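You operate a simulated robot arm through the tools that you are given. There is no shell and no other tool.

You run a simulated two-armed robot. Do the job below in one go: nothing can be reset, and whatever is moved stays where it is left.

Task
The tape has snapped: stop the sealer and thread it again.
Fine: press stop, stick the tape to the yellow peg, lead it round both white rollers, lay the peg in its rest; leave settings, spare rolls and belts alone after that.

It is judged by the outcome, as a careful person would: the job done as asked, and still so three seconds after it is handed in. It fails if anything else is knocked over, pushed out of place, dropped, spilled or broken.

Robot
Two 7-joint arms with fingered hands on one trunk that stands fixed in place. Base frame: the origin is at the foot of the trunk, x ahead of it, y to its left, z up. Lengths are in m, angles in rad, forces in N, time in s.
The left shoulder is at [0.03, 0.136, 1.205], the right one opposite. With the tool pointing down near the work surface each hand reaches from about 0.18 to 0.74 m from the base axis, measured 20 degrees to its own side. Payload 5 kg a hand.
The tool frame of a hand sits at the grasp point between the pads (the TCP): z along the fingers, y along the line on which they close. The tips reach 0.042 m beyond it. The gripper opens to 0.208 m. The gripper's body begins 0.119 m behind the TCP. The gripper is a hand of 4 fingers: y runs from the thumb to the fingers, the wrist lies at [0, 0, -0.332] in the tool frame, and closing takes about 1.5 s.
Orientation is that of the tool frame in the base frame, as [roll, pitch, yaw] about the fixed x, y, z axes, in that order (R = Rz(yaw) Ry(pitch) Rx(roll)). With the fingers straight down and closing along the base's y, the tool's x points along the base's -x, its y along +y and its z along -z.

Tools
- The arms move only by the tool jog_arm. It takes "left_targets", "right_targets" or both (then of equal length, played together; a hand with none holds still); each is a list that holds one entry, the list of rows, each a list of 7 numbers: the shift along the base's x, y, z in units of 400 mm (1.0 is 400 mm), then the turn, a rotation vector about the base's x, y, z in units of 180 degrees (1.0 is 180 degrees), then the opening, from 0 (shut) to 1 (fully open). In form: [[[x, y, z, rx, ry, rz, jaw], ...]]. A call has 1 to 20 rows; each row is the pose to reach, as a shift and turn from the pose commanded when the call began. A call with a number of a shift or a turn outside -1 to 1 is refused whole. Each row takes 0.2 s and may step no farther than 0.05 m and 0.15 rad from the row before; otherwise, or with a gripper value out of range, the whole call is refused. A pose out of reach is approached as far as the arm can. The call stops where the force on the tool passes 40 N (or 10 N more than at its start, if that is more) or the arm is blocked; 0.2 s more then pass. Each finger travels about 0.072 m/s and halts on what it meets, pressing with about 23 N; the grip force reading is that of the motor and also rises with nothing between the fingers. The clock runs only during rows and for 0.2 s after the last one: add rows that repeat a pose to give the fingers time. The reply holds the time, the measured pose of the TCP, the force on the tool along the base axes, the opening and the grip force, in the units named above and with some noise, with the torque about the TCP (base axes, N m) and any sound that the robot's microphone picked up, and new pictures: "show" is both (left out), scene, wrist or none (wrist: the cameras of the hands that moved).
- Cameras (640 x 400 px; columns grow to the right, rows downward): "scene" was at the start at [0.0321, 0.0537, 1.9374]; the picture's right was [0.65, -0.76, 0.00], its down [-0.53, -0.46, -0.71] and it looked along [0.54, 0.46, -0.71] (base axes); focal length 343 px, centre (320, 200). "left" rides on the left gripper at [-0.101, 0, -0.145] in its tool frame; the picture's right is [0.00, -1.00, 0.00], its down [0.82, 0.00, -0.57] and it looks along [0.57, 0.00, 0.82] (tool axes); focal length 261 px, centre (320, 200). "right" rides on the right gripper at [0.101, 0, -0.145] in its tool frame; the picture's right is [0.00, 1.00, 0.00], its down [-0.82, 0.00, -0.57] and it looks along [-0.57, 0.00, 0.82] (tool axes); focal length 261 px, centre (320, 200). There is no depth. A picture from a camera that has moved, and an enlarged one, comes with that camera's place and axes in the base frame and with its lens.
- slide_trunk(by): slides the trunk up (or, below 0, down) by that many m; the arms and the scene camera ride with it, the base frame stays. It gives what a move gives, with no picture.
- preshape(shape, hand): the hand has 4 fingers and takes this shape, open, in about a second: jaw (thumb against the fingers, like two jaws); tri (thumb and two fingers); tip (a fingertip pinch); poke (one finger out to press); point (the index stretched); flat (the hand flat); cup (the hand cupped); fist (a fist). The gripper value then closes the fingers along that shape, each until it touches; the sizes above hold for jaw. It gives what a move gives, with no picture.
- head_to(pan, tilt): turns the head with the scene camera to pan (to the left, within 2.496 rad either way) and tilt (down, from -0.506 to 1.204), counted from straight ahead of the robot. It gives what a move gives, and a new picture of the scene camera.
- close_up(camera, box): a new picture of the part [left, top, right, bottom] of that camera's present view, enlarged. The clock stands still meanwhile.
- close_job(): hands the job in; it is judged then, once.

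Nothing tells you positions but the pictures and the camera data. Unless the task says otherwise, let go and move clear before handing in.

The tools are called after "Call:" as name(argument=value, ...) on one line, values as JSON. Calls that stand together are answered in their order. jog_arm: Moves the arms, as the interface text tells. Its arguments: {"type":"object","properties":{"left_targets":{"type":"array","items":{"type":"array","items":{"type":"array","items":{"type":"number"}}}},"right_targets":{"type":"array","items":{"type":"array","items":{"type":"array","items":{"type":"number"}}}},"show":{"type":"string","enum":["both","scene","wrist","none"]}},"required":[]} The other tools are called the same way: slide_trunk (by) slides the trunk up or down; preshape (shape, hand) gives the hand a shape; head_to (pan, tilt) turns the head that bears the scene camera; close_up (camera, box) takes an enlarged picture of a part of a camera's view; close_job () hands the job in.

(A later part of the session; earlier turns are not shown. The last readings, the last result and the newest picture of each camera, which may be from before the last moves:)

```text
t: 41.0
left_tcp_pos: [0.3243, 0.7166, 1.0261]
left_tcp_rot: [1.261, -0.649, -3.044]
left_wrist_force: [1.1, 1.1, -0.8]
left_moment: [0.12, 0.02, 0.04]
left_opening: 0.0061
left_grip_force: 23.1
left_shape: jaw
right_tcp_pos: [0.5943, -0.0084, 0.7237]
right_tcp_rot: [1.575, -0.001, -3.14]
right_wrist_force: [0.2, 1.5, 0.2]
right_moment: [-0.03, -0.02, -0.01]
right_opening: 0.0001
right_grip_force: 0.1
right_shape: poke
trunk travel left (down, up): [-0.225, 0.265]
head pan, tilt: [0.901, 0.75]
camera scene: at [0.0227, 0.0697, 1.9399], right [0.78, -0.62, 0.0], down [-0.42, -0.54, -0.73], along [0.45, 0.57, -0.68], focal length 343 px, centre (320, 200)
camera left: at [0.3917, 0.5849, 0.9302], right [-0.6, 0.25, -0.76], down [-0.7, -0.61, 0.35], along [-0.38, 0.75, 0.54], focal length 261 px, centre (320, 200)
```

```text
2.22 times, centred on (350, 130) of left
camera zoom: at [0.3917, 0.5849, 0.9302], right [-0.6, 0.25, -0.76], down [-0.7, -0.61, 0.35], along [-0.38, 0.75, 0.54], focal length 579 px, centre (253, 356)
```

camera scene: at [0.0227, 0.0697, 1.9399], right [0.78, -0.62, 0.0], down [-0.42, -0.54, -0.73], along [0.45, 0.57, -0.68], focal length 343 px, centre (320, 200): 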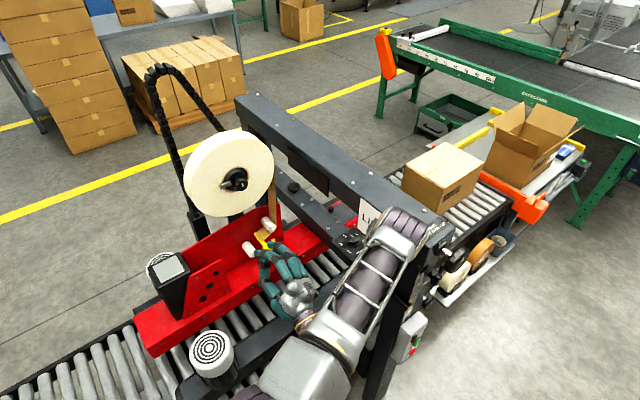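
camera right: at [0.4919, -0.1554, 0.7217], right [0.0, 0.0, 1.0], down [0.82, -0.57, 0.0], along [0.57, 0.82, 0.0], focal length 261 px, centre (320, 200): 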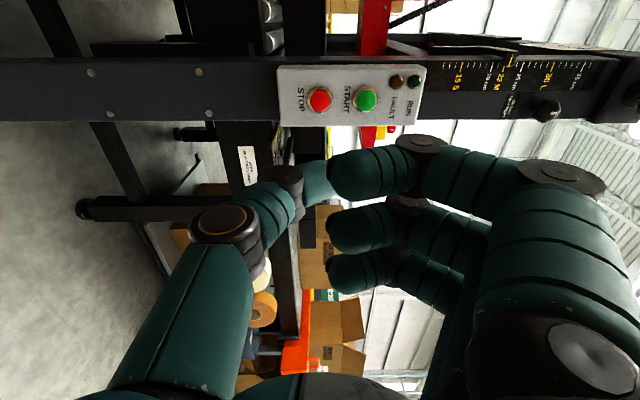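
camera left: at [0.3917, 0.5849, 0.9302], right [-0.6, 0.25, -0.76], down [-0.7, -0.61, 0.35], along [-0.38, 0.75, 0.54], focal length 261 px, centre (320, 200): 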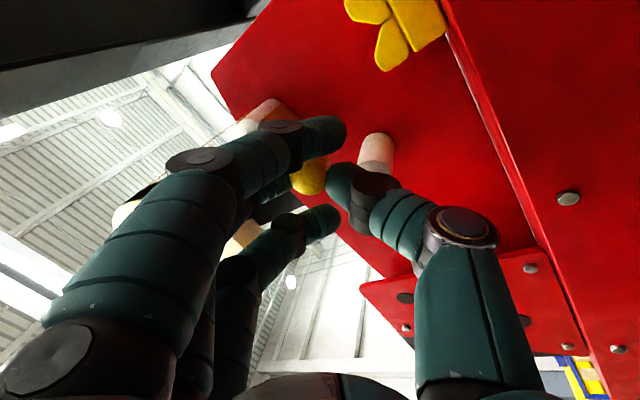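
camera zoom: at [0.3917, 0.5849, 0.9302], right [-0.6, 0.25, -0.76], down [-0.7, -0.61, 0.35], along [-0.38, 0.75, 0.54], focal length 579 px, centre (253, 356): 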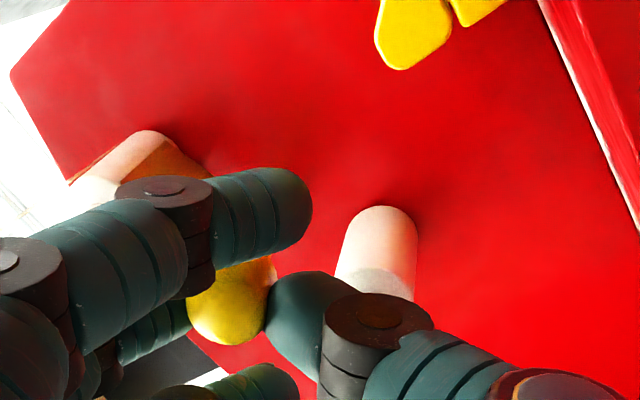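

The tape now wraps the +x side and underside of the upper roller and the peg is in the gap. I go on over the top of the lower roller and down its -x side.

Call:
jog_arm(left_targets=[[[-0.05, 0, 0.035, 0, 0, 0, 0.05], [-0.1, 0, 0.06, 0, 0, 0, 0.05], [-0.15, 0, 0.0675, 0, 0, 0, 0.05], [-0.1975, 0, 0.0525, 0, 0, 0, 0.05], [-0.21, 0, -0.0025, 0, 0, 0, 0.05]]], show="both")

Call:
close_up(camera="scene", box=[200, 190, 320, 300])

Call:
close_up(camera="left", box=[200, 40, 450, 240])

```text
t: 42.2
left_tcp_pos: [0.2668, 0.7287, 1.0254]
left_tcp_rot: [1.259, -0.657, -3.035]
left_wrist_force: [0.5, -14.0, 8.1]
left_moment: [0.51, -0.23, -0.43]
left_opening: 0.0062
left_grip_force: 22.5
left_shape: jaw
left hand out of reach, approached as far as the arm can: row 3, 4, 5
right_tcp_pos: [0.5936, -0.0116, 0.722]
right_tcp_rot: [1.568, 0.0, -3.141]
right_wrist_force: [-0.4, -0.5, 0.1]
right_moment: [-0.01, 0.02, 0.0]
right_opening: 0.0002
right_grip_force: 0.1
right_shape: poke
trunk travel left (down, up): [-0.225, 0.265]
head pan, tilt: [0.901, 0.75]
camera scene: at [0.0214, 0.0618, 1.9404], right [0.78, -0.62, 0.0], down [-0.42, -0.53, -0.73], along [0.45, 0.57, -0.68], focal length 343 px, centre (320, 200)
camera left: at [0.3326, 0.5971, 0.93], right [-0.61, 0.24, -0.76], down [-0.7, -0.62, 0.36], along [-0.38, 0.75, 0.55], focal length 261 px, centre (320, 200)
```

scene: 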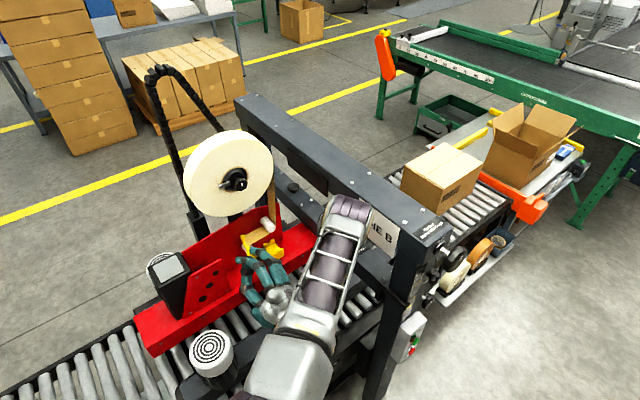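
left: 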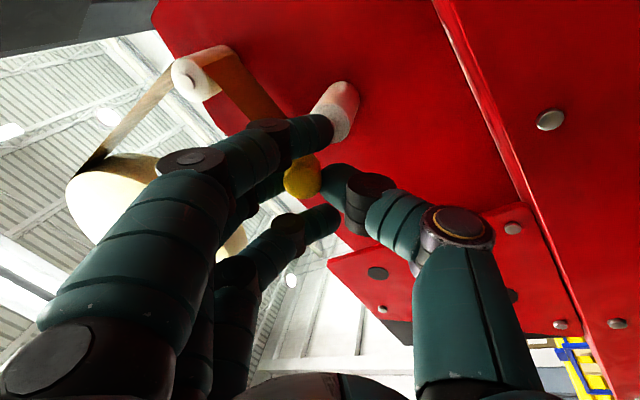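

```text
3.64 times, centred on (260, 245) of scene
camera zoom: at [0.0214, 0.0618, 1.9404], right [0.78, -0.62, 0.0], down [-0.42, -0.53, -0.73], along [0.45, 0.57, -0.68], focal length 1246 px, centre (538, 36)
```

zoom: 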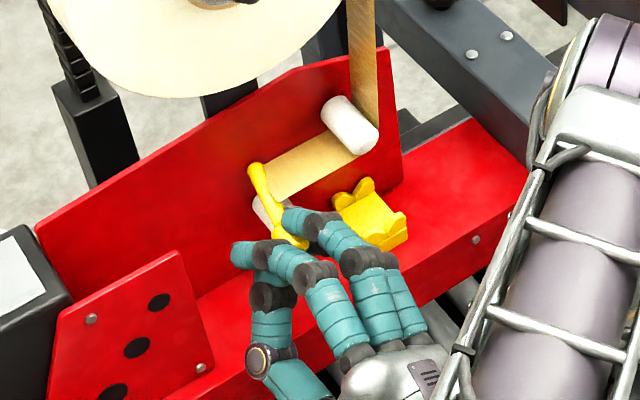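

```text
2.00 times, centred on (325, 140) of left
camera zoom: at [0.3326, 0.5971, 0.93], right [-0.61, 0.24, -0.76], down [-0.7, -0.62, 0.36], along [-0.38, 0.75, 0.55], focal length 521 px, centre (310, 320)
```

zoom: 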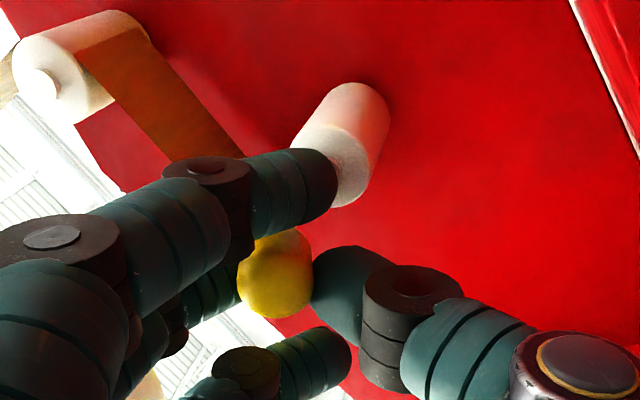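

The arm hit its reach limit there and the hand got pushed forward, with the bar end touching the plate (about 14 N). I back up to the last good pose above the lower roller.

Call:
jog_arm(left_targets=[[[0.05, -0.01, 0.04, 0, 0, 0, 0.05], [0.11, -0.01, 0.075, 0, 0, 0, 0.05], [0.11, -0.01, 0.075, 0, 0, 0, 0.05]]], show="both")

Call:
close_up(camera="scene", box=[200, 190, 320, 300])

Call:
close_up(camera="left", box=[200, 40, 450, 240])

```text
t: 43.0
left_tcp_pos: [0.3087, 0.7267, 1.0529]
left_tcp_rot: [1.258, -0.649, -3.041]
left_wrist_force: [0.1, 0.3, -0.9]
left_moment: [-0.05, 0.06, -0.02]
left_opening: 0.0055
left_grip_force: 24.2
left_shape: jaw
right_tcp_pos: [0.5943, -0.0092, 0.7225]
right_tcp_rot: [1.571, 0.001, 3.142]
right_wrist_force: [-0.4, 0.1, -0.1]
right_moment: [-0.03, 0.03, -0.04]
right_opening: 0.0
right_grip_force: 0.0
right_shape: poke
trunk travel left (down, up): [-0.225, 0.265]
head pan, tilt: [0.901, 0.75]
camera scene: at [0.0218, 0.0656, 1.9402], right [0.78, -0.62, 0.0], down [-0.42, -0.53, -0.73], along [0.45, 0.57, -0.68], focal length 343 px, centre (320, 200)
camera left: at [0.3756, 0.5954, 0.958], right [-0.6, 0.25, -0.76], down [-0.7, -0.62, 0.35], along [-0.38, 0.75, 0.54], focal length 261 px, centre (320, 200)
```

scene: 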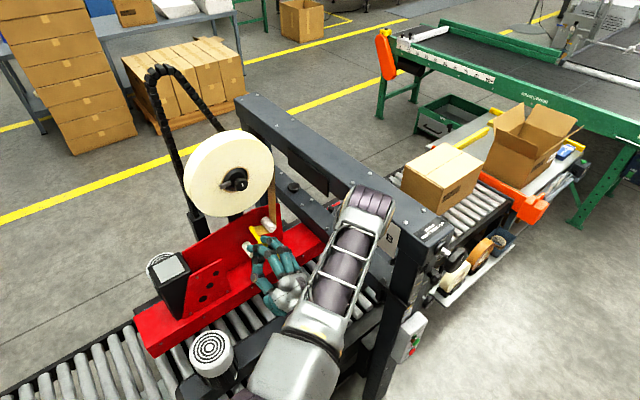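
left: 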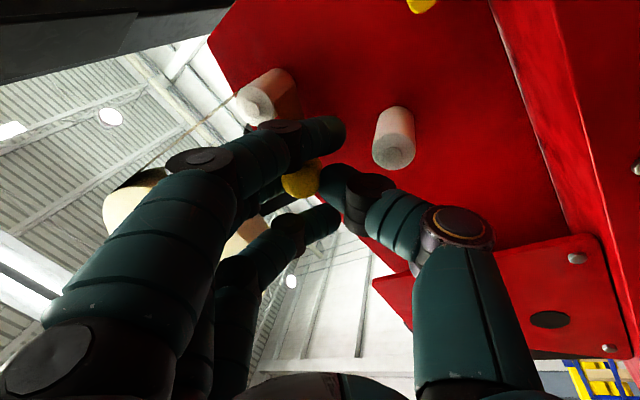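

```text
3.64 times, centred on (260, 245) of scene
camera zoom: at [0.0218, 0.0656, 1.9402], right [0.78, -0.62, 0.0], down [-0.42, -0.53, -0.73], along [0.45, 0.57, -0.68], focal length 1246 px, centre (538, 36)
```

zoom: 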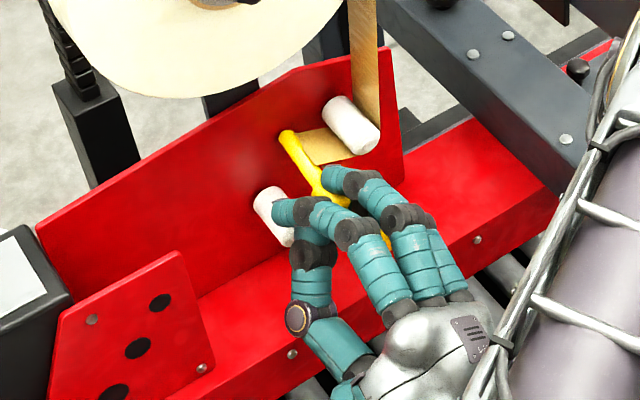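

```text
2.00 times, centred on (325, 140) of left
camera zoom: at [0.3756, 0.5954, 0.958], right [-0.6, 0.25, -0.76], down [-0.7, -0.62, 0.35], along [-0.38, 0.75, 0.54], focal length 521 px, centre (310, 320)
```

zoom: 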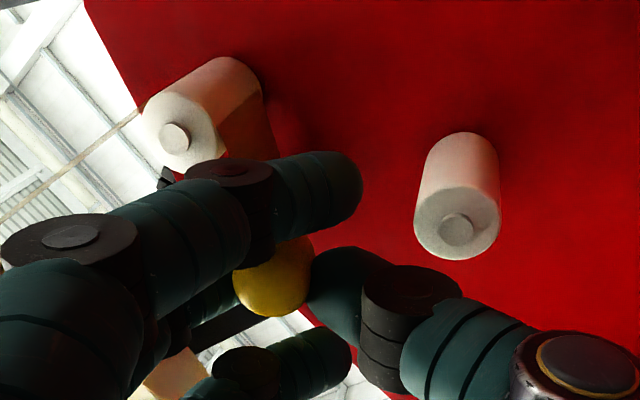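

Back in the clear above the lower roller with the wrap on the upper roller intact. The limit came from the wrist being too close in, so I yaw the hand about 20° (which also straightens the bar's skew) and bring y back, to gain reach on the -x side.

Call:
jog_arm(left_targets=[[[0, -0.018, 0, 0, 0, 0.037, 0.05], [0, -0.035, 0, 0, 0, 0.074, 0.05], [0, -0.035, 0, 0, 0, 0.111, 0.05]]], show="both")

Call:
close_up(camera="scene", box=[200, 190, 320, 300])

Call:
close_up(camera="left", box=[200, 40, 450, 240])

```text
t: 43.8
left_tcp_pos: [0.3081, 0.7132, 1.0529]
left_tcp_rot: [1.258, -0.649, -2.693]
left_wrist_force: [0.1, -0.5, -0.1]
left_moment: [-0.06, 0.0, -0.02]
left_opening: 0.0053
left_grip_force: 22.8
left_shape: jaw
right_tcp_pos: [0.5942, -0.0098, 0.7211]
right_tcp_rot: [1.57, 0.002, -3.141]
right_wrist_force: [0.6, -0.1, -1.2]
right_moment: [0.02, 0.01, 0.02]
right_opening: 0.0
right_grip_force: 0.0
right_shape: poke
trunk travel left (down, up): [-0.225, 0.265]
head pan, tilt: [0.901, 0.75]
camera scene: at [0.0227, 0.0652, 1.9402], right [0.78, -0.62, 0.0], down [-0.42, -0.53, -0.73], along [0.45, 0.57, -0.68], focal length 343 px, centre (320, 200)
camera left: at [0.4171, 0.6129, 0.958], right [-0.65, 0.03, -0.76], down [-0.45, -0.82, 0.35], along [-0.61, 0.57, 0.54], focal length 261 px, centre (320, 200)
```

scene: 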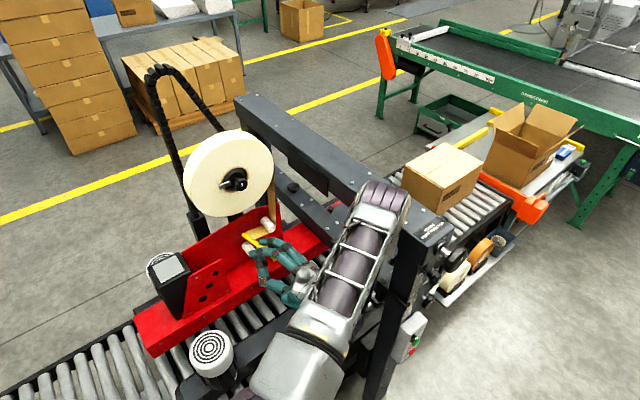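
left: 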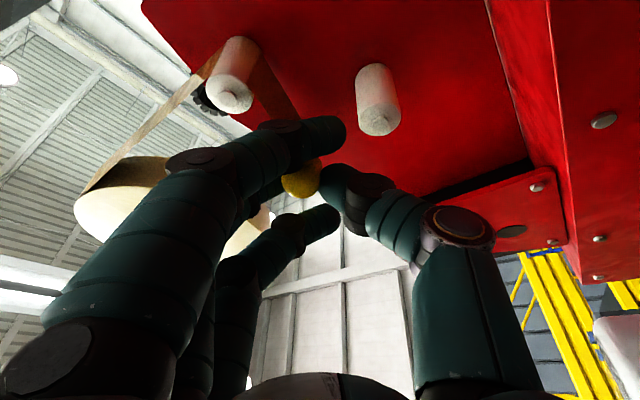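

```text
3.64 times, centred on (260, 245) of scene
camera zoom: at [0.0227, 0.0652, 1.9402], right [0.78, -0.62, 0.0], down [-0.42, -0.53, -0.73], along [0.45, 0.57, -0.68], focal length 1246 px, centre (538, 36)
```

zoom: 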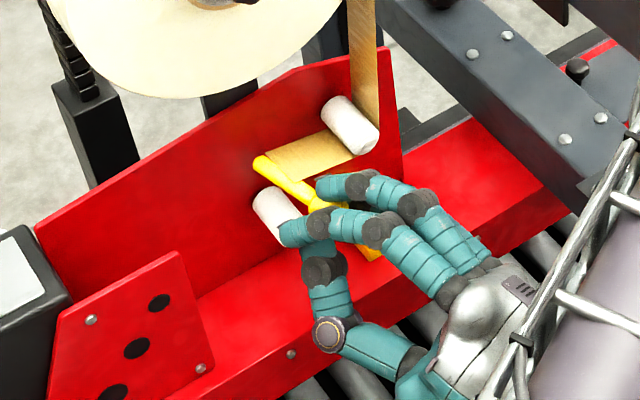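

```text
2.00 times, centred on (325, 140) of left
camera zoom: at [0.4171, 0.6129, 0.958], right [-0.65, 0.03, -0.76], down [-0.45, -0.82, 0.35], along [-0.61, 0.57, 0.54], focal length 521 px, centre (310, 320)
```

zoom: 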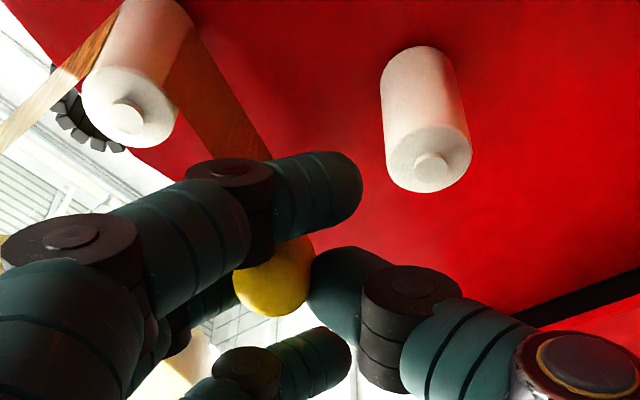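

The bar is now nearly parallel to y (7° yaw), above the lower roller at about [0.299, 1.067]. I move over to its -x side.

Call:
jog_arm(left_targets=[[[-0.0375, 0, 0.0025, 0, 0, 0, 0.05], [-0.0725, 0, 0.0025, 0, 0, 0, 0.05], [-0.1, 0, -0.005, 0, 0, 0, 0.05], [-0.1225, 0, -0.0225, 0, 0, 0, 0.05]]], show="wrist")

Call:
close_up(camera="scene", box=[200, 190, 320, 300])

Call:
close_up(camera="left", box=[200, 40, 450, 240])

```text
t: 44.8
left_tcp_pos: [0.2615, 0.7139, 1.0435]
left_tcp_rot: [1.258, -0.651, -2.693]
left_wrist_force: [0.3, 0.3, -0.9]
left_moment: [-0.04, 0.01, 0.0]
left_opening: 0.0057
left_grip_force: 23.2
left_shape: jaw
right_tcp_pos: [0.5944, -0.0113, 0.7218]
right_tcp_rot: [1.57, 0.0, 3.14]
right_wrist_force: [0.3, 0.0, 0.2]
right_moment: [0.0, 0.01, 0.01]
right_opening: 0.0
right_grip_force: 0.1
right_shape: poke
trunk travel left (down, up): [-0.225, 0.265]
head pan, tilt: [0.901, 0.75]
camera left: at [0.3692, 0.613, 0.9483], right [-0.65, 0.03, -0.76], down [-0.45, -0.82, 0.35], along [-0.61, 0.57, 0.54], focal length 261 px, centre (320, 200)
```

left: 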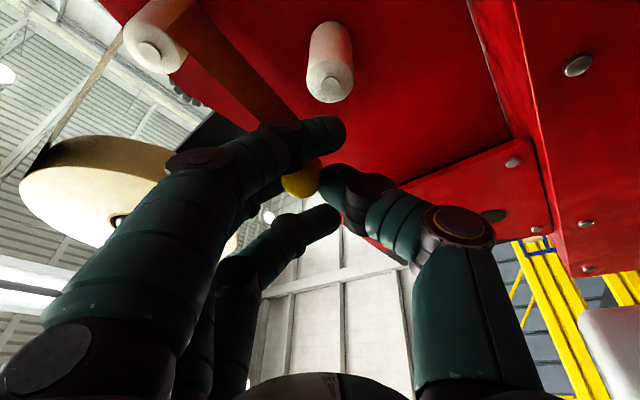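

```text
3.64 times, centred on (260, 245) of scene
camera zoom: at [0.0221, 0.0654, 1.9402], right [0.78, -0.62, 0.0], down [-0.42, -0.53, -0.73], along [0.45, 0.57, -0.68], focal length 1246 px, centre (538, 36)
```

zoom: 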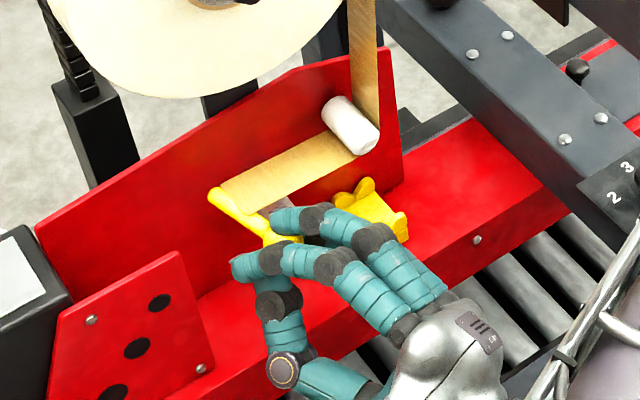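

```text
2.00 times, centred on (325, 140) of left
camera zoom: at [0.3692, 0.613, 0.9483], right [-0.65, 0.03, -0.76], down [-0.45, -0.82, 0.35], along [-0.61, 0.57, 0.54], focal length 521 px, centre (310, 320)
```

zoom: 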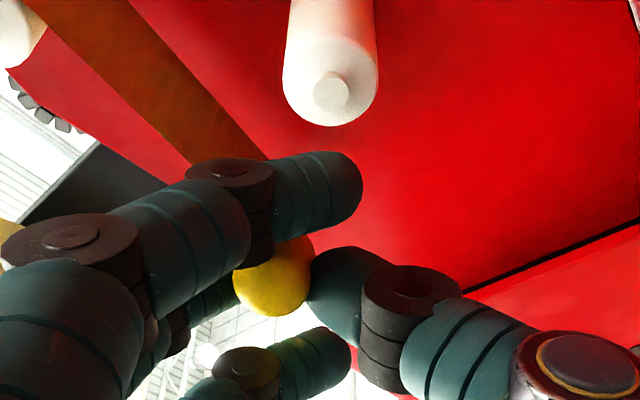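

Reach is fine now; the bar is at about [0.25, 1.057], left of and above the lower roller. I descend along its -x side.

Call:
jog_arm(left_targets=[[[-0.01, 0, -0.055, 0, 0, 0, 0.05], [-0.011, 0, -0.1125, 0, 0, 0, 0.05], [-0.011, 0, -0.1675, 0, 0, 0, 0.05], [-0.011, 0, -0.215, 0, 0, 0, 0.05]]], show="both")

Call:
close_up(camera="scene", box=[200, 190, 320, 300])

Call:
close_up(camera="left", box=[200, 20, 450, 220])

```text
t: 45.8
left_tcp_pos: [0.2565, 0.712, 0.9599]
left_tcp_rot: [1.259, -0.646, -2.695]
left_wrist_force: [0.1, 0.2, -0.8]
left_moment: [-0.02, -0.02, 0.04]
left_opening: 0.0056
left_grip_force: 22.6
left_shape: jaw
right_tcp_pos: [0.5929, -0.0107, 0.7232]
right_tcp_rot: [1.568, 0.001, 3.141]
right_wrist_force: [0.2, -0.1, -0.6]
right_moment: [-0.06, 0.0, 0.01]
right_opening: 0.0002
right_grip_force: 0.1
right_shape: poke
trunk travel left (down, up): [-0.225, 0.265]
head pan, tilt: [0.901, 0.75]
camera scene: at [0.0171, 0.0645, 1.9402], right [0.78, -0.62, 0.0], down [-0.42, -0.53, -0.73], along [0.46, 0.57, -0.68], focal length 343 px, centre (320, 200)
camera left: at [0.3642, 0.6115, 0.8644], right [-0.65, 0.03, -0.76], down [-0.45, -0.82, 0.35], along [-0.61, 0.57, 0.54], focal length 261 px, centre (320, 200)
```

scene: 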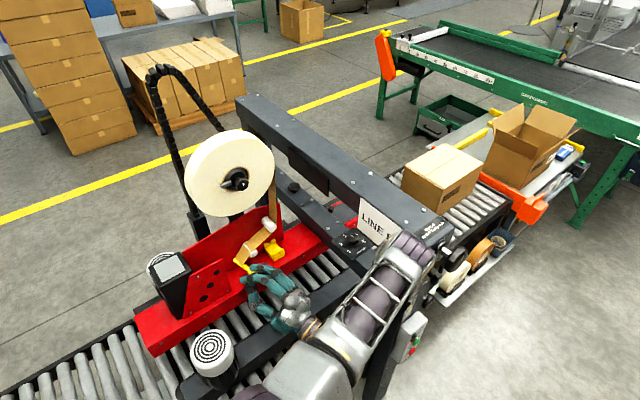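
left: 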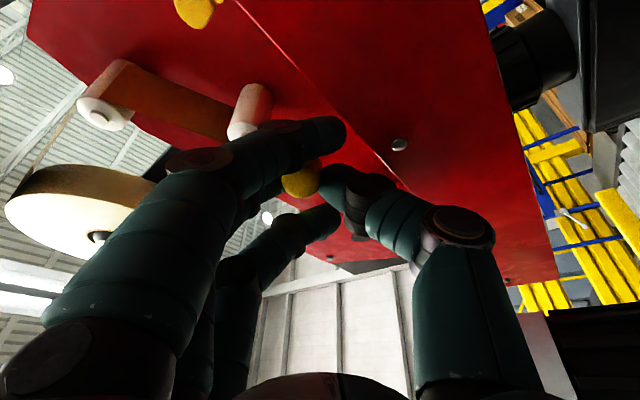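

```text
3.64 times, centred on (260, 245) of scene
camera zoom: at [0.0171, 0.0645, 1.9402], right [0.78, -0.62, 0.0], down [-0.42, -0.53, -0.73], along [0.46, 0.57, -0.68], focal length 1246 px, centre (538, 36)
```

zoom: 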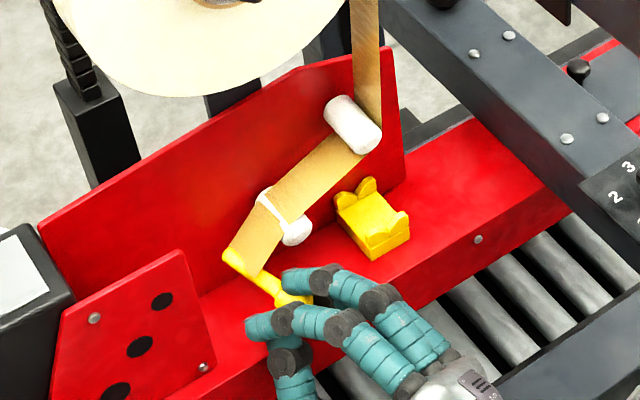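

```text
2.00 times, centred on (325, 120) of left
camera zoom: at [0.3642, 0.6115, 0.8644], right [-0.65, 0.03, -0.76], down [-0.45, -0.82, 0.35], along [-0.61, 0.57, 0.54], focal length 521 px, centre (310, 360)
```

zoom: 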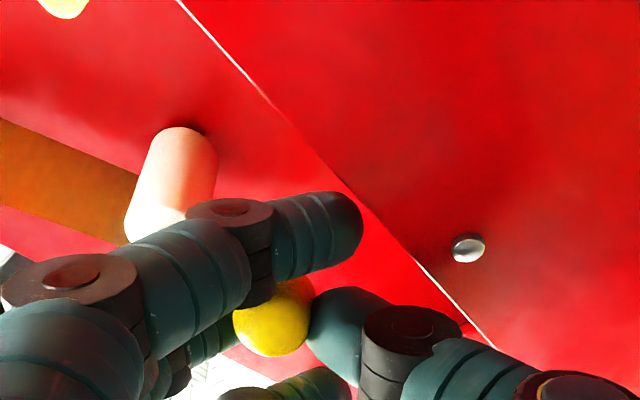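

The strip now runs over the lower roller and down its -x side to the peg. I lower slightly and slide the peg to +x beneath the lower roller.

Call:
jog_arm(left_targets=[[[0, 0, -0.0225, 0, 0, 0, 0.05], [0.01, 0, -0.0425, 0, 0, 0, 0.05], [0.05, 0, -0.0425, 0, 0, 0, 0.05], [0.1, 0, -0.0425, 0, 0, 0, 0.05]]], show="both")

Call:
close_up(camera="scene", box=[200, 190, 320, 300])

Call:
close_up(camera="left", box=[200, 20, 450, 220])

```text
t: 46.8
left_tcp_pos: [0.2958, 0.714, 0.9425]
left_tcp_rot: [1.254, -0.648, -2.692]
left_wrist_force: [-9.4, -1.7, 14.2]
left_moment: [0.42, 0.01, 0.4]
left_opening: 0.0055
left_grip_force: 22.6
left_shape: jaw
right_tcp_pos: [0.5927, -0.0113, 0.7232]
right_tcp_rot: [1.571, 0.0, 3.142]
right_wrist_force: [0.3, 0.1, 0.8]
right_moment: [-0.01, 0.01, 0.01]
right_opening: 0.0
right_grip_force: 0.0
right_shape: poke
trunk travel left (down, up): [-0.225, 0.265]
head pan, tilt: [0.901, 0.75]
camera scene: at [0.0199, 0.0639, 1.9404], right [0.78, -0.62, 0.0], down [-0.42, -0.53, -0.73], along [0.45, 0.57, -0.68], focal length 343 px, centre (320, 200)
camera left: at [0.4027, 0.6138, 0.8474], right [-0.65, 0.03, -0.76], down [-0.45, -0.82, 0.35], along [-0.61, 0.57, 0.54], focal length 261 px, centre (320, 200)
```

scene: 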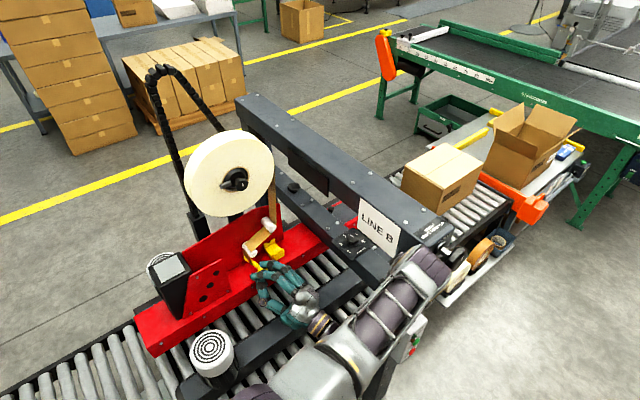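
left: 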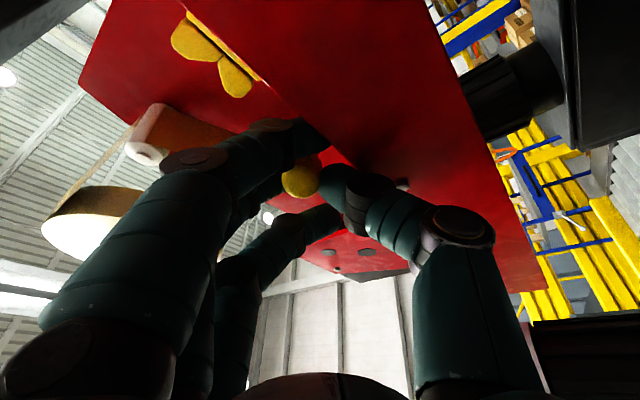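

```text
3.64 times, centred on (260, 245) of scene
camera zoom: at [0.0199, 0.0639, 1.9404], right [0.78, -0.62, 0.0], down [-0.42, -0.53, -0.73], along [0.45, 0.57, -0.68], focal length 1246 px, centre (538, 36)
```

zoom: 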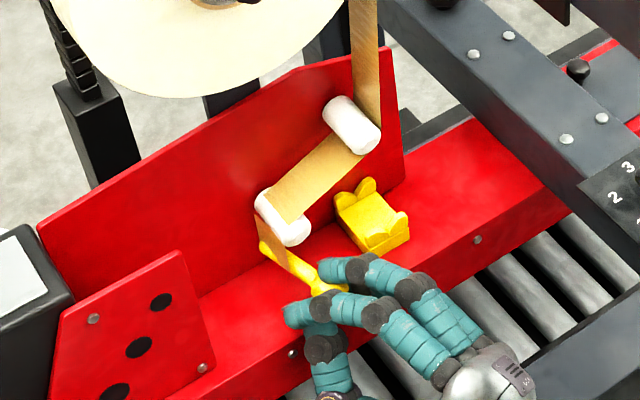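

```text
2.00 times, centred on (325, 120) of left
camera zoom: at [0.4027, 0.6138, 0.8474], right [-0.65, 0.03, -0.76], down [-0.45, -0.82, 0.35], along [-0.61, 0.57, 0.54], focal length 521 px, centre (310, 360)
```

zoom: 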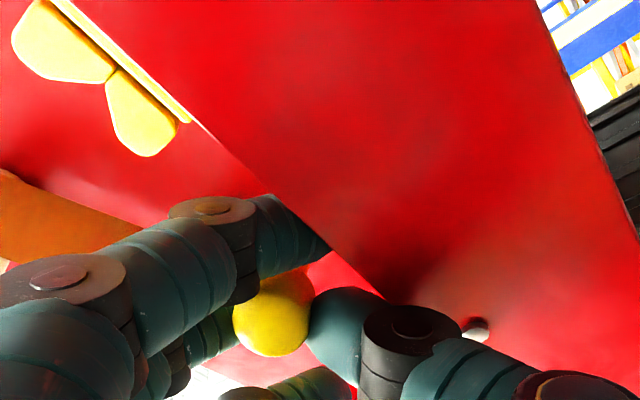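

The lowest finger is rubbing the base top (about 14 N), so I lift about 1 cm, finish sliding out from under the lower roller, then rise beside the rest.

Call:
jog_arm(left_targets=[[[0, 0, 0.025, 0, 0, 0, 0.05], [0.03, 0, 0.028, 0, 0, 0, 0.05], [0.07, 0, 0.028, 0, 0, 0, 0.05], [0.1, 0, 0.035, 0, 0, 0, 0.05], [0.1, 0, 0.065, 0, 0, 0, 0.05], [0.1, 0, 0.1, 0, 0, 0, 0.05]]], show="both")

Call:
close_up(camera="scene", box=[220, 200, 320, 290])

Call:
close_up(camera="left", box=[200, 20, 450, 220])

```text
t: 48.2
left_tcp_pos: [0.3358, 0.7137, 0.9813]
left_tcp_rot: [1.258, -0.651, -2.693]
left_wrist_force: [1.2, -0.3, -0.8]
left_moment: [-0.08, -0.03, 0.09]
left_opening: 0.0055
left_grip_force: 23.0
left_shape: jaw
right_tcp_pos: [0.5942, -0.0105, 0.7223]
right_tcp_rot: [1.571, -0.002, -3.14]
right_wrist_force: [0.6, -0.9, -1.2]
right_moment: [0.1, 0.01, 0.08]
right_opening: 0.0
right_grip_force: 0.0
right_shape: poke
trunk travel left (down, up): [-0.225, 0.265]
head pan, tilt: [0.901, 0.75]
camera scene: at [0.0238, 0.0641, 1.9403], right [0.78, -0.62, 0.0], down [-0.42, -0.53, -0.73], along [0.45, 0.57, -0.68], focal length 343 px, centre (320, 200)
camera left: at [0.4436, 0.6134, 0.8863], right [-0.65, 0.03, -0.76], down [-0.45, -0.82, 0.35], along [-0.61, 0.57, 0.54], focal length 261 px, centre (320, 200)
```

scene: 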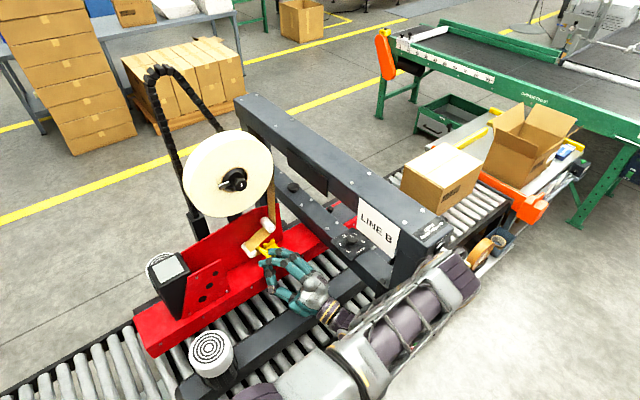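
left: 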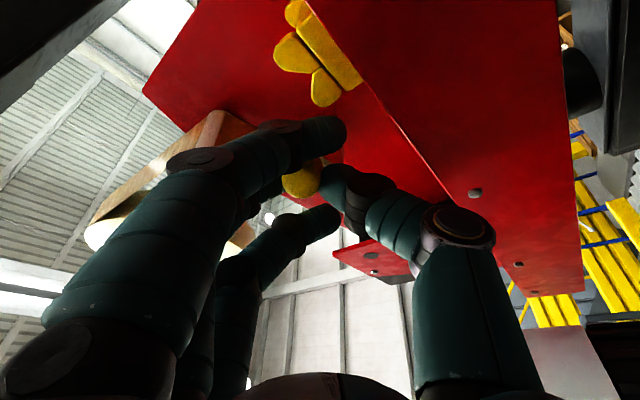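

```text
4.44 times, centred on (270, 245) of scene
camera zoom: at [0.0238, 0.0641, 1.9403], right [0.78, -0.62, 0.0], down [-0.42, -0.53, -0.73], along [0.45, 0.57, -0.68], focal length 1523 px, centre (542, 0)
```

zoom: 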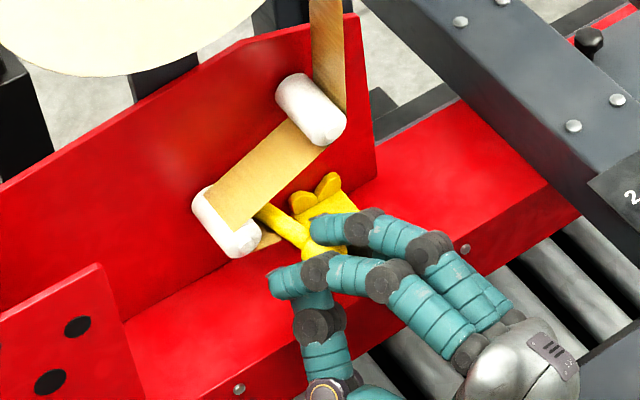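

```text
2.00 times, centred on (325, 120) of left
camera zoom: at [0.4436, 0.6134, 0.8863], right [-0.65, 0.03, -0.76], down [-0.45, -0.82, 0.35], along [-0.61, 0.57, 0.54], focal length 521 px, centre (310, 360)
```

zoom: 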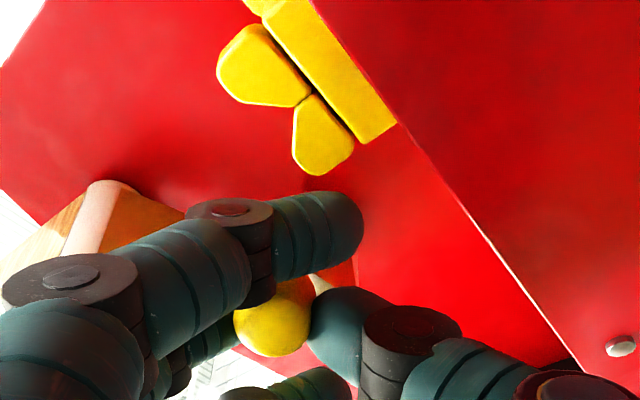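

The tape now goes round both rollers and under the lower one to the peg. I roll the hand a bit more for base clearance, take out the bar's 8° yaw and part of the droop, and move above the rest.

Call:
jog_arm(left_targets=[[[0, 0, 0, 0.0133, -0.0209, -0.0202, 0.05], [0, 0, 0, 0.0266, -0.0418, -0.0404, 0.05], [0, 0, 0, 0.04, -0.0627, -0.0606, 0.05], [0.04, 0.003, 0, 0.04, -0.0627, -0.0606, 0.05], [0.08, 0.006, 0, 0.04, -0.0627, -0.0606, 0.05], [0.119, 0.01, 0, 0.04, -0.0627, -0.0606, 0.05]]], show="both")

Call:
close_up(camera="scene", box=[230, 205, 310, 275])

Call:
close_up(camera="left", box=[220, 40, 440, 220])

```text
t: 49.6
left_tcp_pos: [0.3853, 0.7176, 0.9806]
left_tcp_rot: [1.205, -0.421, -2.858]
left_wrist_force: [0.0, 0.2, 0.1]
left_moment: [-0.06, -0.01, 0.03]
left_opening: 0.0053
left_grip_force: 23.2
left_shape: jaw
right_tcp_pos: [0.5942, -0.0092, 0.721]
right_tcp_rot: [1.571, 0.0, 3.141]
right_wrist_force: [0.5, -0.4, -0.1]
right_moment: [0.02, 0.0, 0.02]
right_opening: 0.0
right_grip_force: 0.1
right_shape: poke
trunk travel left (down, up): [-0.225, 0.265]
head pan, tilt: [0.901, 0.75]
camera scene: at [0.0225, 0.0651, 1.9402], right [0.78, -0.62, 0.0], down [-0.42, -0.53, -0.73], along [0.45, 0.57, -0.68], focal length 343 px, centre (320, 200)
camera left: at [0.4906, 0.6082, 0.8932], right [-0.46, 0.24, -0.85], down [-0.65, -0.75, 0.14], along [-0.6, 0.62, 0.5], focal length 261 px, centre (320, 200)
```

scene: 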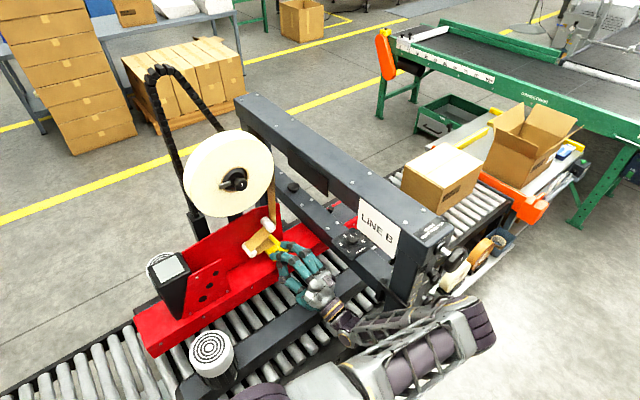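
left: 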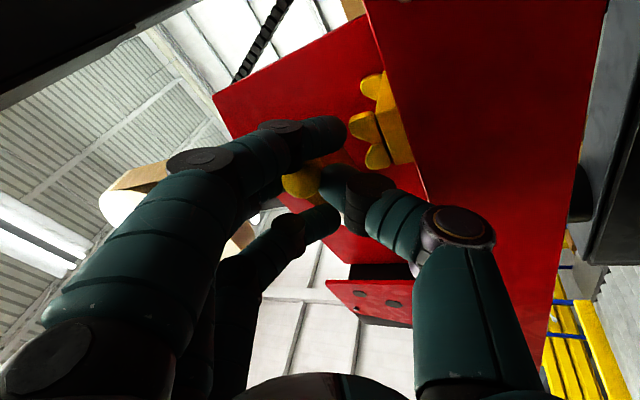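

```text
5.71 times, centred on (270, 240) of scene
camera zoom: at [0.0225, 0.0651, 1.9402], right [0.78, -0.62, 0.0], down [-0.42, -0.53, -0.73], along [0.45, 0.57, -0.68], focal length 1958 px, centre (606, -29)
```

zoom: 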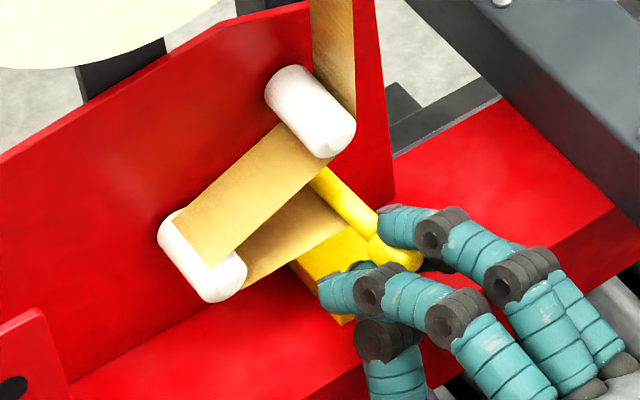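

```text
2.22 times, centred on (330, 130) of left
camera zoom: at [0.4906, 0.6082, 0.8932], right [-0.46, 0.24, -0.85], down [-0.65, -0.75, 0.14], along [-0.6, 0.62, 0.5], focal length 579 px, centre (298, 356)
```

zoom: 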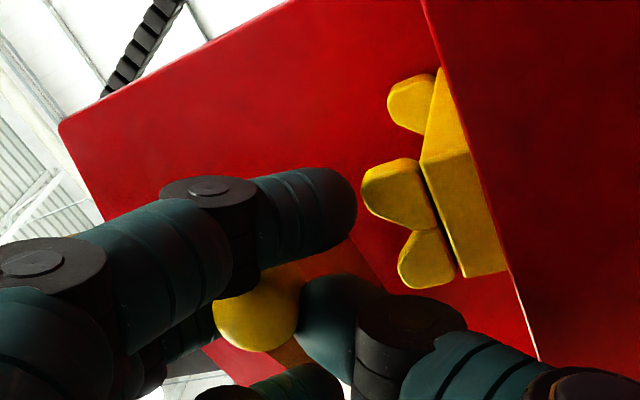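

The whole zigzag is in place: roll → +x side of upper roller → -x side of lower roller → peg above the rest. I lower halfway (with a slight +y shift to match the original seat) and check alignment with the ears.

Call:
jog_arm(left_targets=[[[-0.002, 0.012, -0.02, 0, 0, 0, 0.05], [-0.002, 0.0125, -0.04, 0, 0, 0, 0.05], [-0.002, 0.0125, -0.05, 0, 0, 0, 0.05]]], show="wrist")

Call:
close_up(camera="scene", box=[245, 215, 305, 265])

Call:
close_up(camera="left", box=[250, 60, 430, 210])

```text
t: 50.4
left_tcp_pos: [0.3847, 0.7216, 0.9628]
left_tcp_rot: [1.202, -0.419, -2.858]
left_wrist_force: [-0.4, -10.9, 10.7]
left_moment: [0.03, 0.05, -0.12]
left_opening: 0.0053
left_grip_force: 22.6
left_shape: jaw
right_tcp_pos: [0.5937, -0.0126, 0.7224]
right_tcp_rot: [1.569, 0.0, 3.141]
right_wrist_force: [-0.2, -0.3, -0.5]
right_moment: [-0.01, -0.03, 0.01]
right_opening: 0.0002
right_grip_force: 0.1
right_shape: poke
trunk travel left (down, up): [-0.225, 0.265]
head pan, tilt: [0.901, 0.75]
camera left: at [0.4904, 0.6122, 0.8749], right [-0.46, 0.24, -0.85], down [-0.65, -0.74, 0.14], along [-0.6, 0.62, 0.5], focal length 261 px, centre (320, 200)
```

left: 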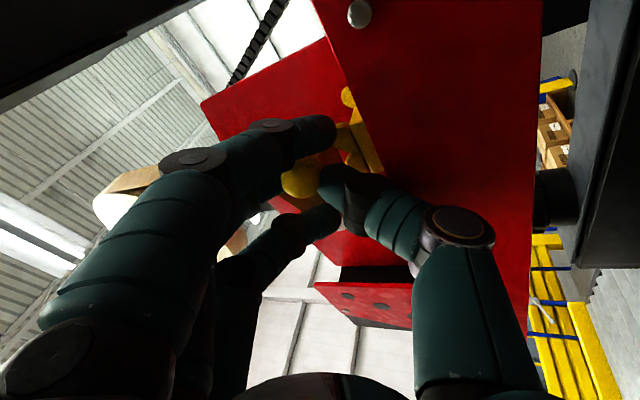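

```text
8.00 times, centred on (275, 240) of scene
camera zoom: at [0.0217, 0.0628, 1.9404], right [0.78, -0.62, 0.0], down [-0.42, -0.53, -0.73], along [0.45, 0.57, -0.68], focal length 2742 px, centre (680, -120)
```

zoom: 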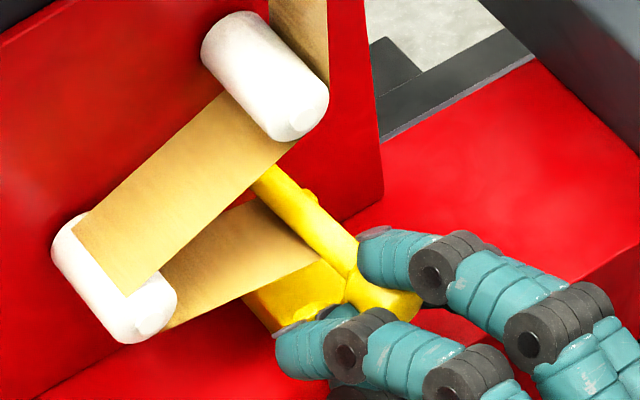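

```text
2.67 times, centred on (340, 135) of left
camera zoom: at [0.4904, 0.6122, 0.8749], right [-0.46, 0.24, -0.85], down [-0.65, -0.74, 0.14], along [-0.6, 0.62, 0.5], focal length 695 px, centre (267, 373)
```

zoom: 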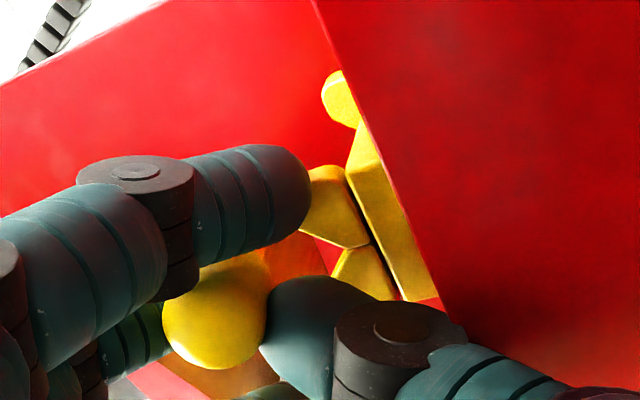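

The lowest fingertip just grazed the front ear (about 11 N); the bar itself lines up with the seat. I lift 5 mm, roll the hand another 13° about its own axis so that finger passes outside the ear, then look again.

Call:
jog_arm(left_targets=[[[0, -0.0025, 0.0175, 0, 0, 0, 0.05], [0.0025, -0.0025, 0.0175, 0.0044, -0.0336, -0.0119, 0.05], [0.005, -0.0025, 0.0175, 0.0087, -0.0672, -0.0238, 0.05], [0.005, -0.0025, 0.0175, 0.0087, -0.0672, -0.0238, 0.05]]], show="wrist")

Call:
close_up(camera="scene", box=[245, 215, 305, 265])

Call:
close_up(camera="left", box=[250, 60, 430, 210])

```text
t: 51.4
left_tcp_pos: [0.385, 0.7213, 0.9676]
left_tcp_rot: [1.232, -0.21, -2.94]
left_wrist_force: [-0.8, -7.0, 1.3]
left_moment: [-0.39, 0.12, 0.1]
left_opening: 0.0051
left_grip_force: 22.3
left_shape: jaw
right_tcp_pos: [0.5945, -0.0101, 0.7222]
right_tcp_rot: [1.571, 0.002, 3.14]
right_wrist_force: [-0.3, 1.3, -0.8]
right_moment: [-0.01, -0.01, 0.01]
right_opening: 0.0
right_grip_force: 0.1
right_shape: poke
trunk travel left (down, up): [-0.225, 0.265]
head pan, tilt: [0.901, 0.75]
camera left: at [0.4992, 0.6055, 0.9003], right [-0.25, 0.29, -0.92], down [-0.72, -0.7, -0.02], along [-0.65, 0.66, 0.38], focal length 261 px, centre (320, 200)
```

left: 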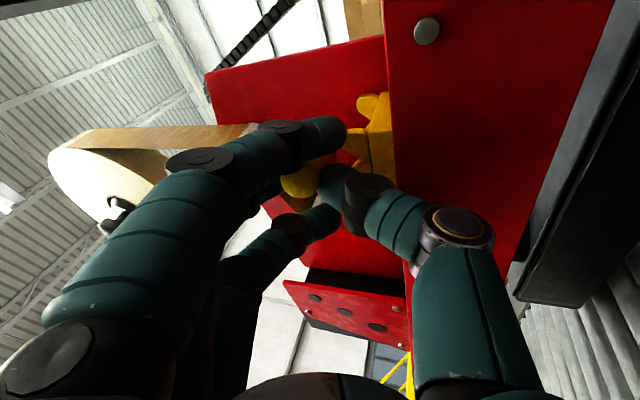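

```text
8.00 times, centred on (275, 240) of scene
camera zoom: at [0.0215, 0.0639, 1.9403], right [0.78, -0.62, 0.0], down [-0.42, -0.53, -0.73], along [0.45, 0.57, -0.68], focal length 2742 px, centre (680, -120)
```

zoom: 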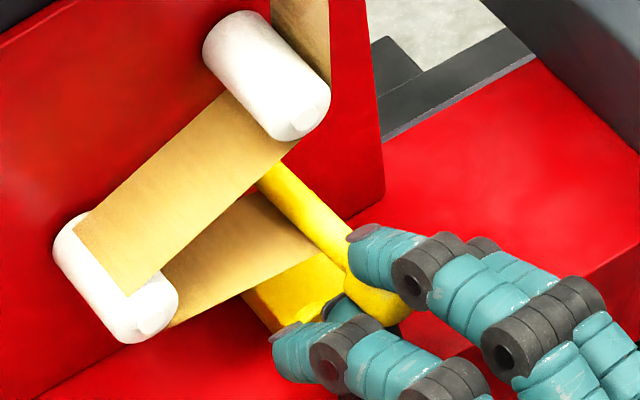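

```text
2.67 times, centred on (340, 135) of left
camera zoom: at [0.4992, 0.6055, 0.9003], right [-0.25, 0.29, -0.92], down [-0.72, -0.7, -0.02], along [-0.65, 0.66, 0.38], focal length 695 px, centre (267, 373)
```

zoom: 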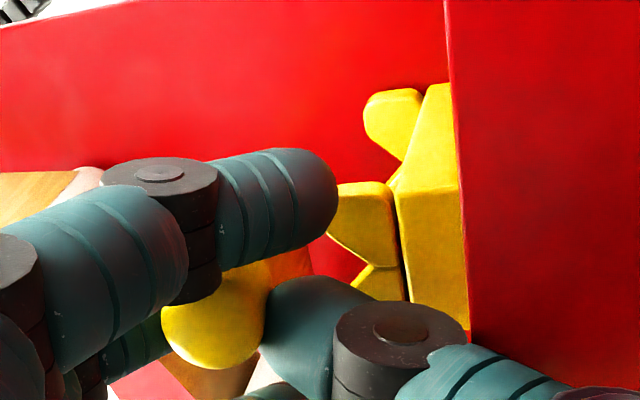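

A residual push of about 7 N along -y suggests the thumb tip is against the cradle front. I back off 5 mm in y and undo that roll, so finger and thumb straddle the cradle's front evenly.

Call:
jog_arm(left_targets=[[[0, -0.0125, 0.005, 0, 0, 0, 0.05], [-0.0025, -0.0125, 0.005, -0.0045, 0.034, 0.0117, 0.05], [-0.005, -0.0125, 0.005, -0.0089, 0.0679, 0.0233, 0.05], [-0.005, -0.0125, -0.02, -0.0089, 0.0679, 0.0233, 0.05]]], show="wrist")

Call:
close_up(camera="scene", box=[245, 215, 305, 265])

Call:
close_up(camera="left", box=[250, 60, 430, 210])

```text
t: 52.4
left_tcp_pos: [0.384, 0.716, 0.961]
left_tcp_rot: [1.202, -0.423, -2.86]
left_wrist_force: [1.4, -5.4, 2.3]
left_moment: [0.11, -0.1, -0.18]
left_opening: 0.0053
left_grip_force: 22.8
left_shape: jaw
right_tcp_pos: [0.5953, -0.0107, 0.7209]
right_tcp_rot: [1.571, 0.0, 3.141]
right_wrist_force: [-0.2, 0.0, 0.6]
right_moment: [0.0, 0.0, 0.05]
right_opening: 0.0
right_grip_force: 0.1
right_shape: poke
trunk travel left (down, up): [-0.225, 0.265]
head pan, tilt: [0.901, 0.75]
camera left: at [0.4897, 0.6071, 0.8736], right [-0.46, 0.24, -0.85], down [-0.65, -0.74, 0.15], along [-0.6, 0.62, 0.5], focal length 261 px, centre (320, 200)
```

left: 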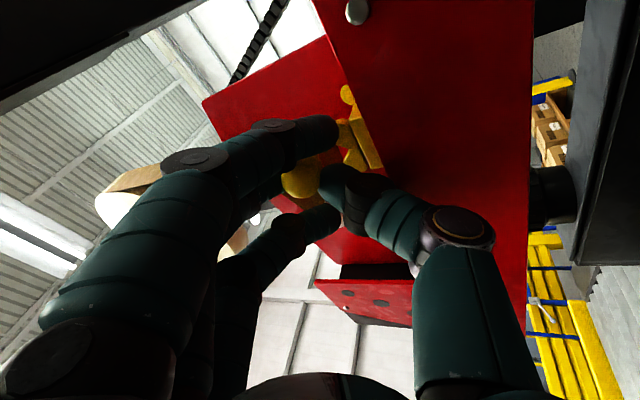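

```text
8.00 times, centred on (275, 240) of scene
camera zoom: at [0.0222, 0.0641, 1.9403], right [0.78, -0.62, 0.0], down [-0.42, -0.53, -0.73], along [0.45, 0.57, -0.68], focal length 2742 px, centre (680, -120)
```

zoom: 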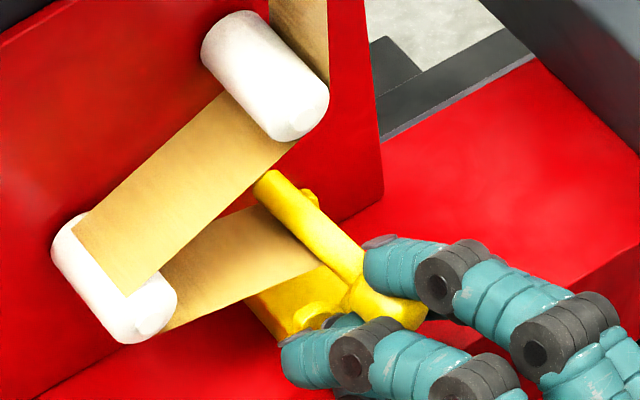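

```text
2.67 times, centred on (340, 135) of left
camera zoom: at [0.4897, 0.6071, 0.8736], right [-0.46, 0.24, -0.85], down [-0.65, -0.74, 0.15], along [-0.6, 0.62, 0.5], focal length 695 px, centre (267, 373)
```

zoom: 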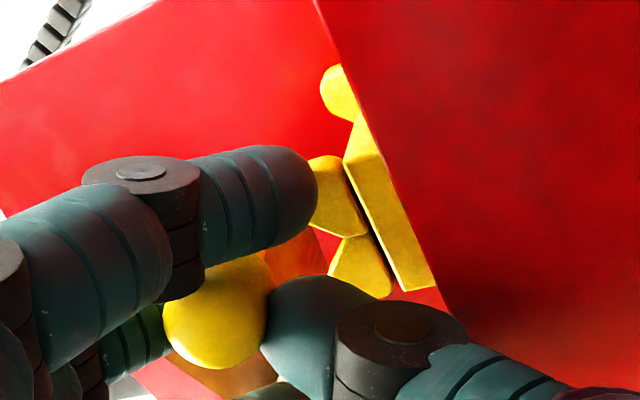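

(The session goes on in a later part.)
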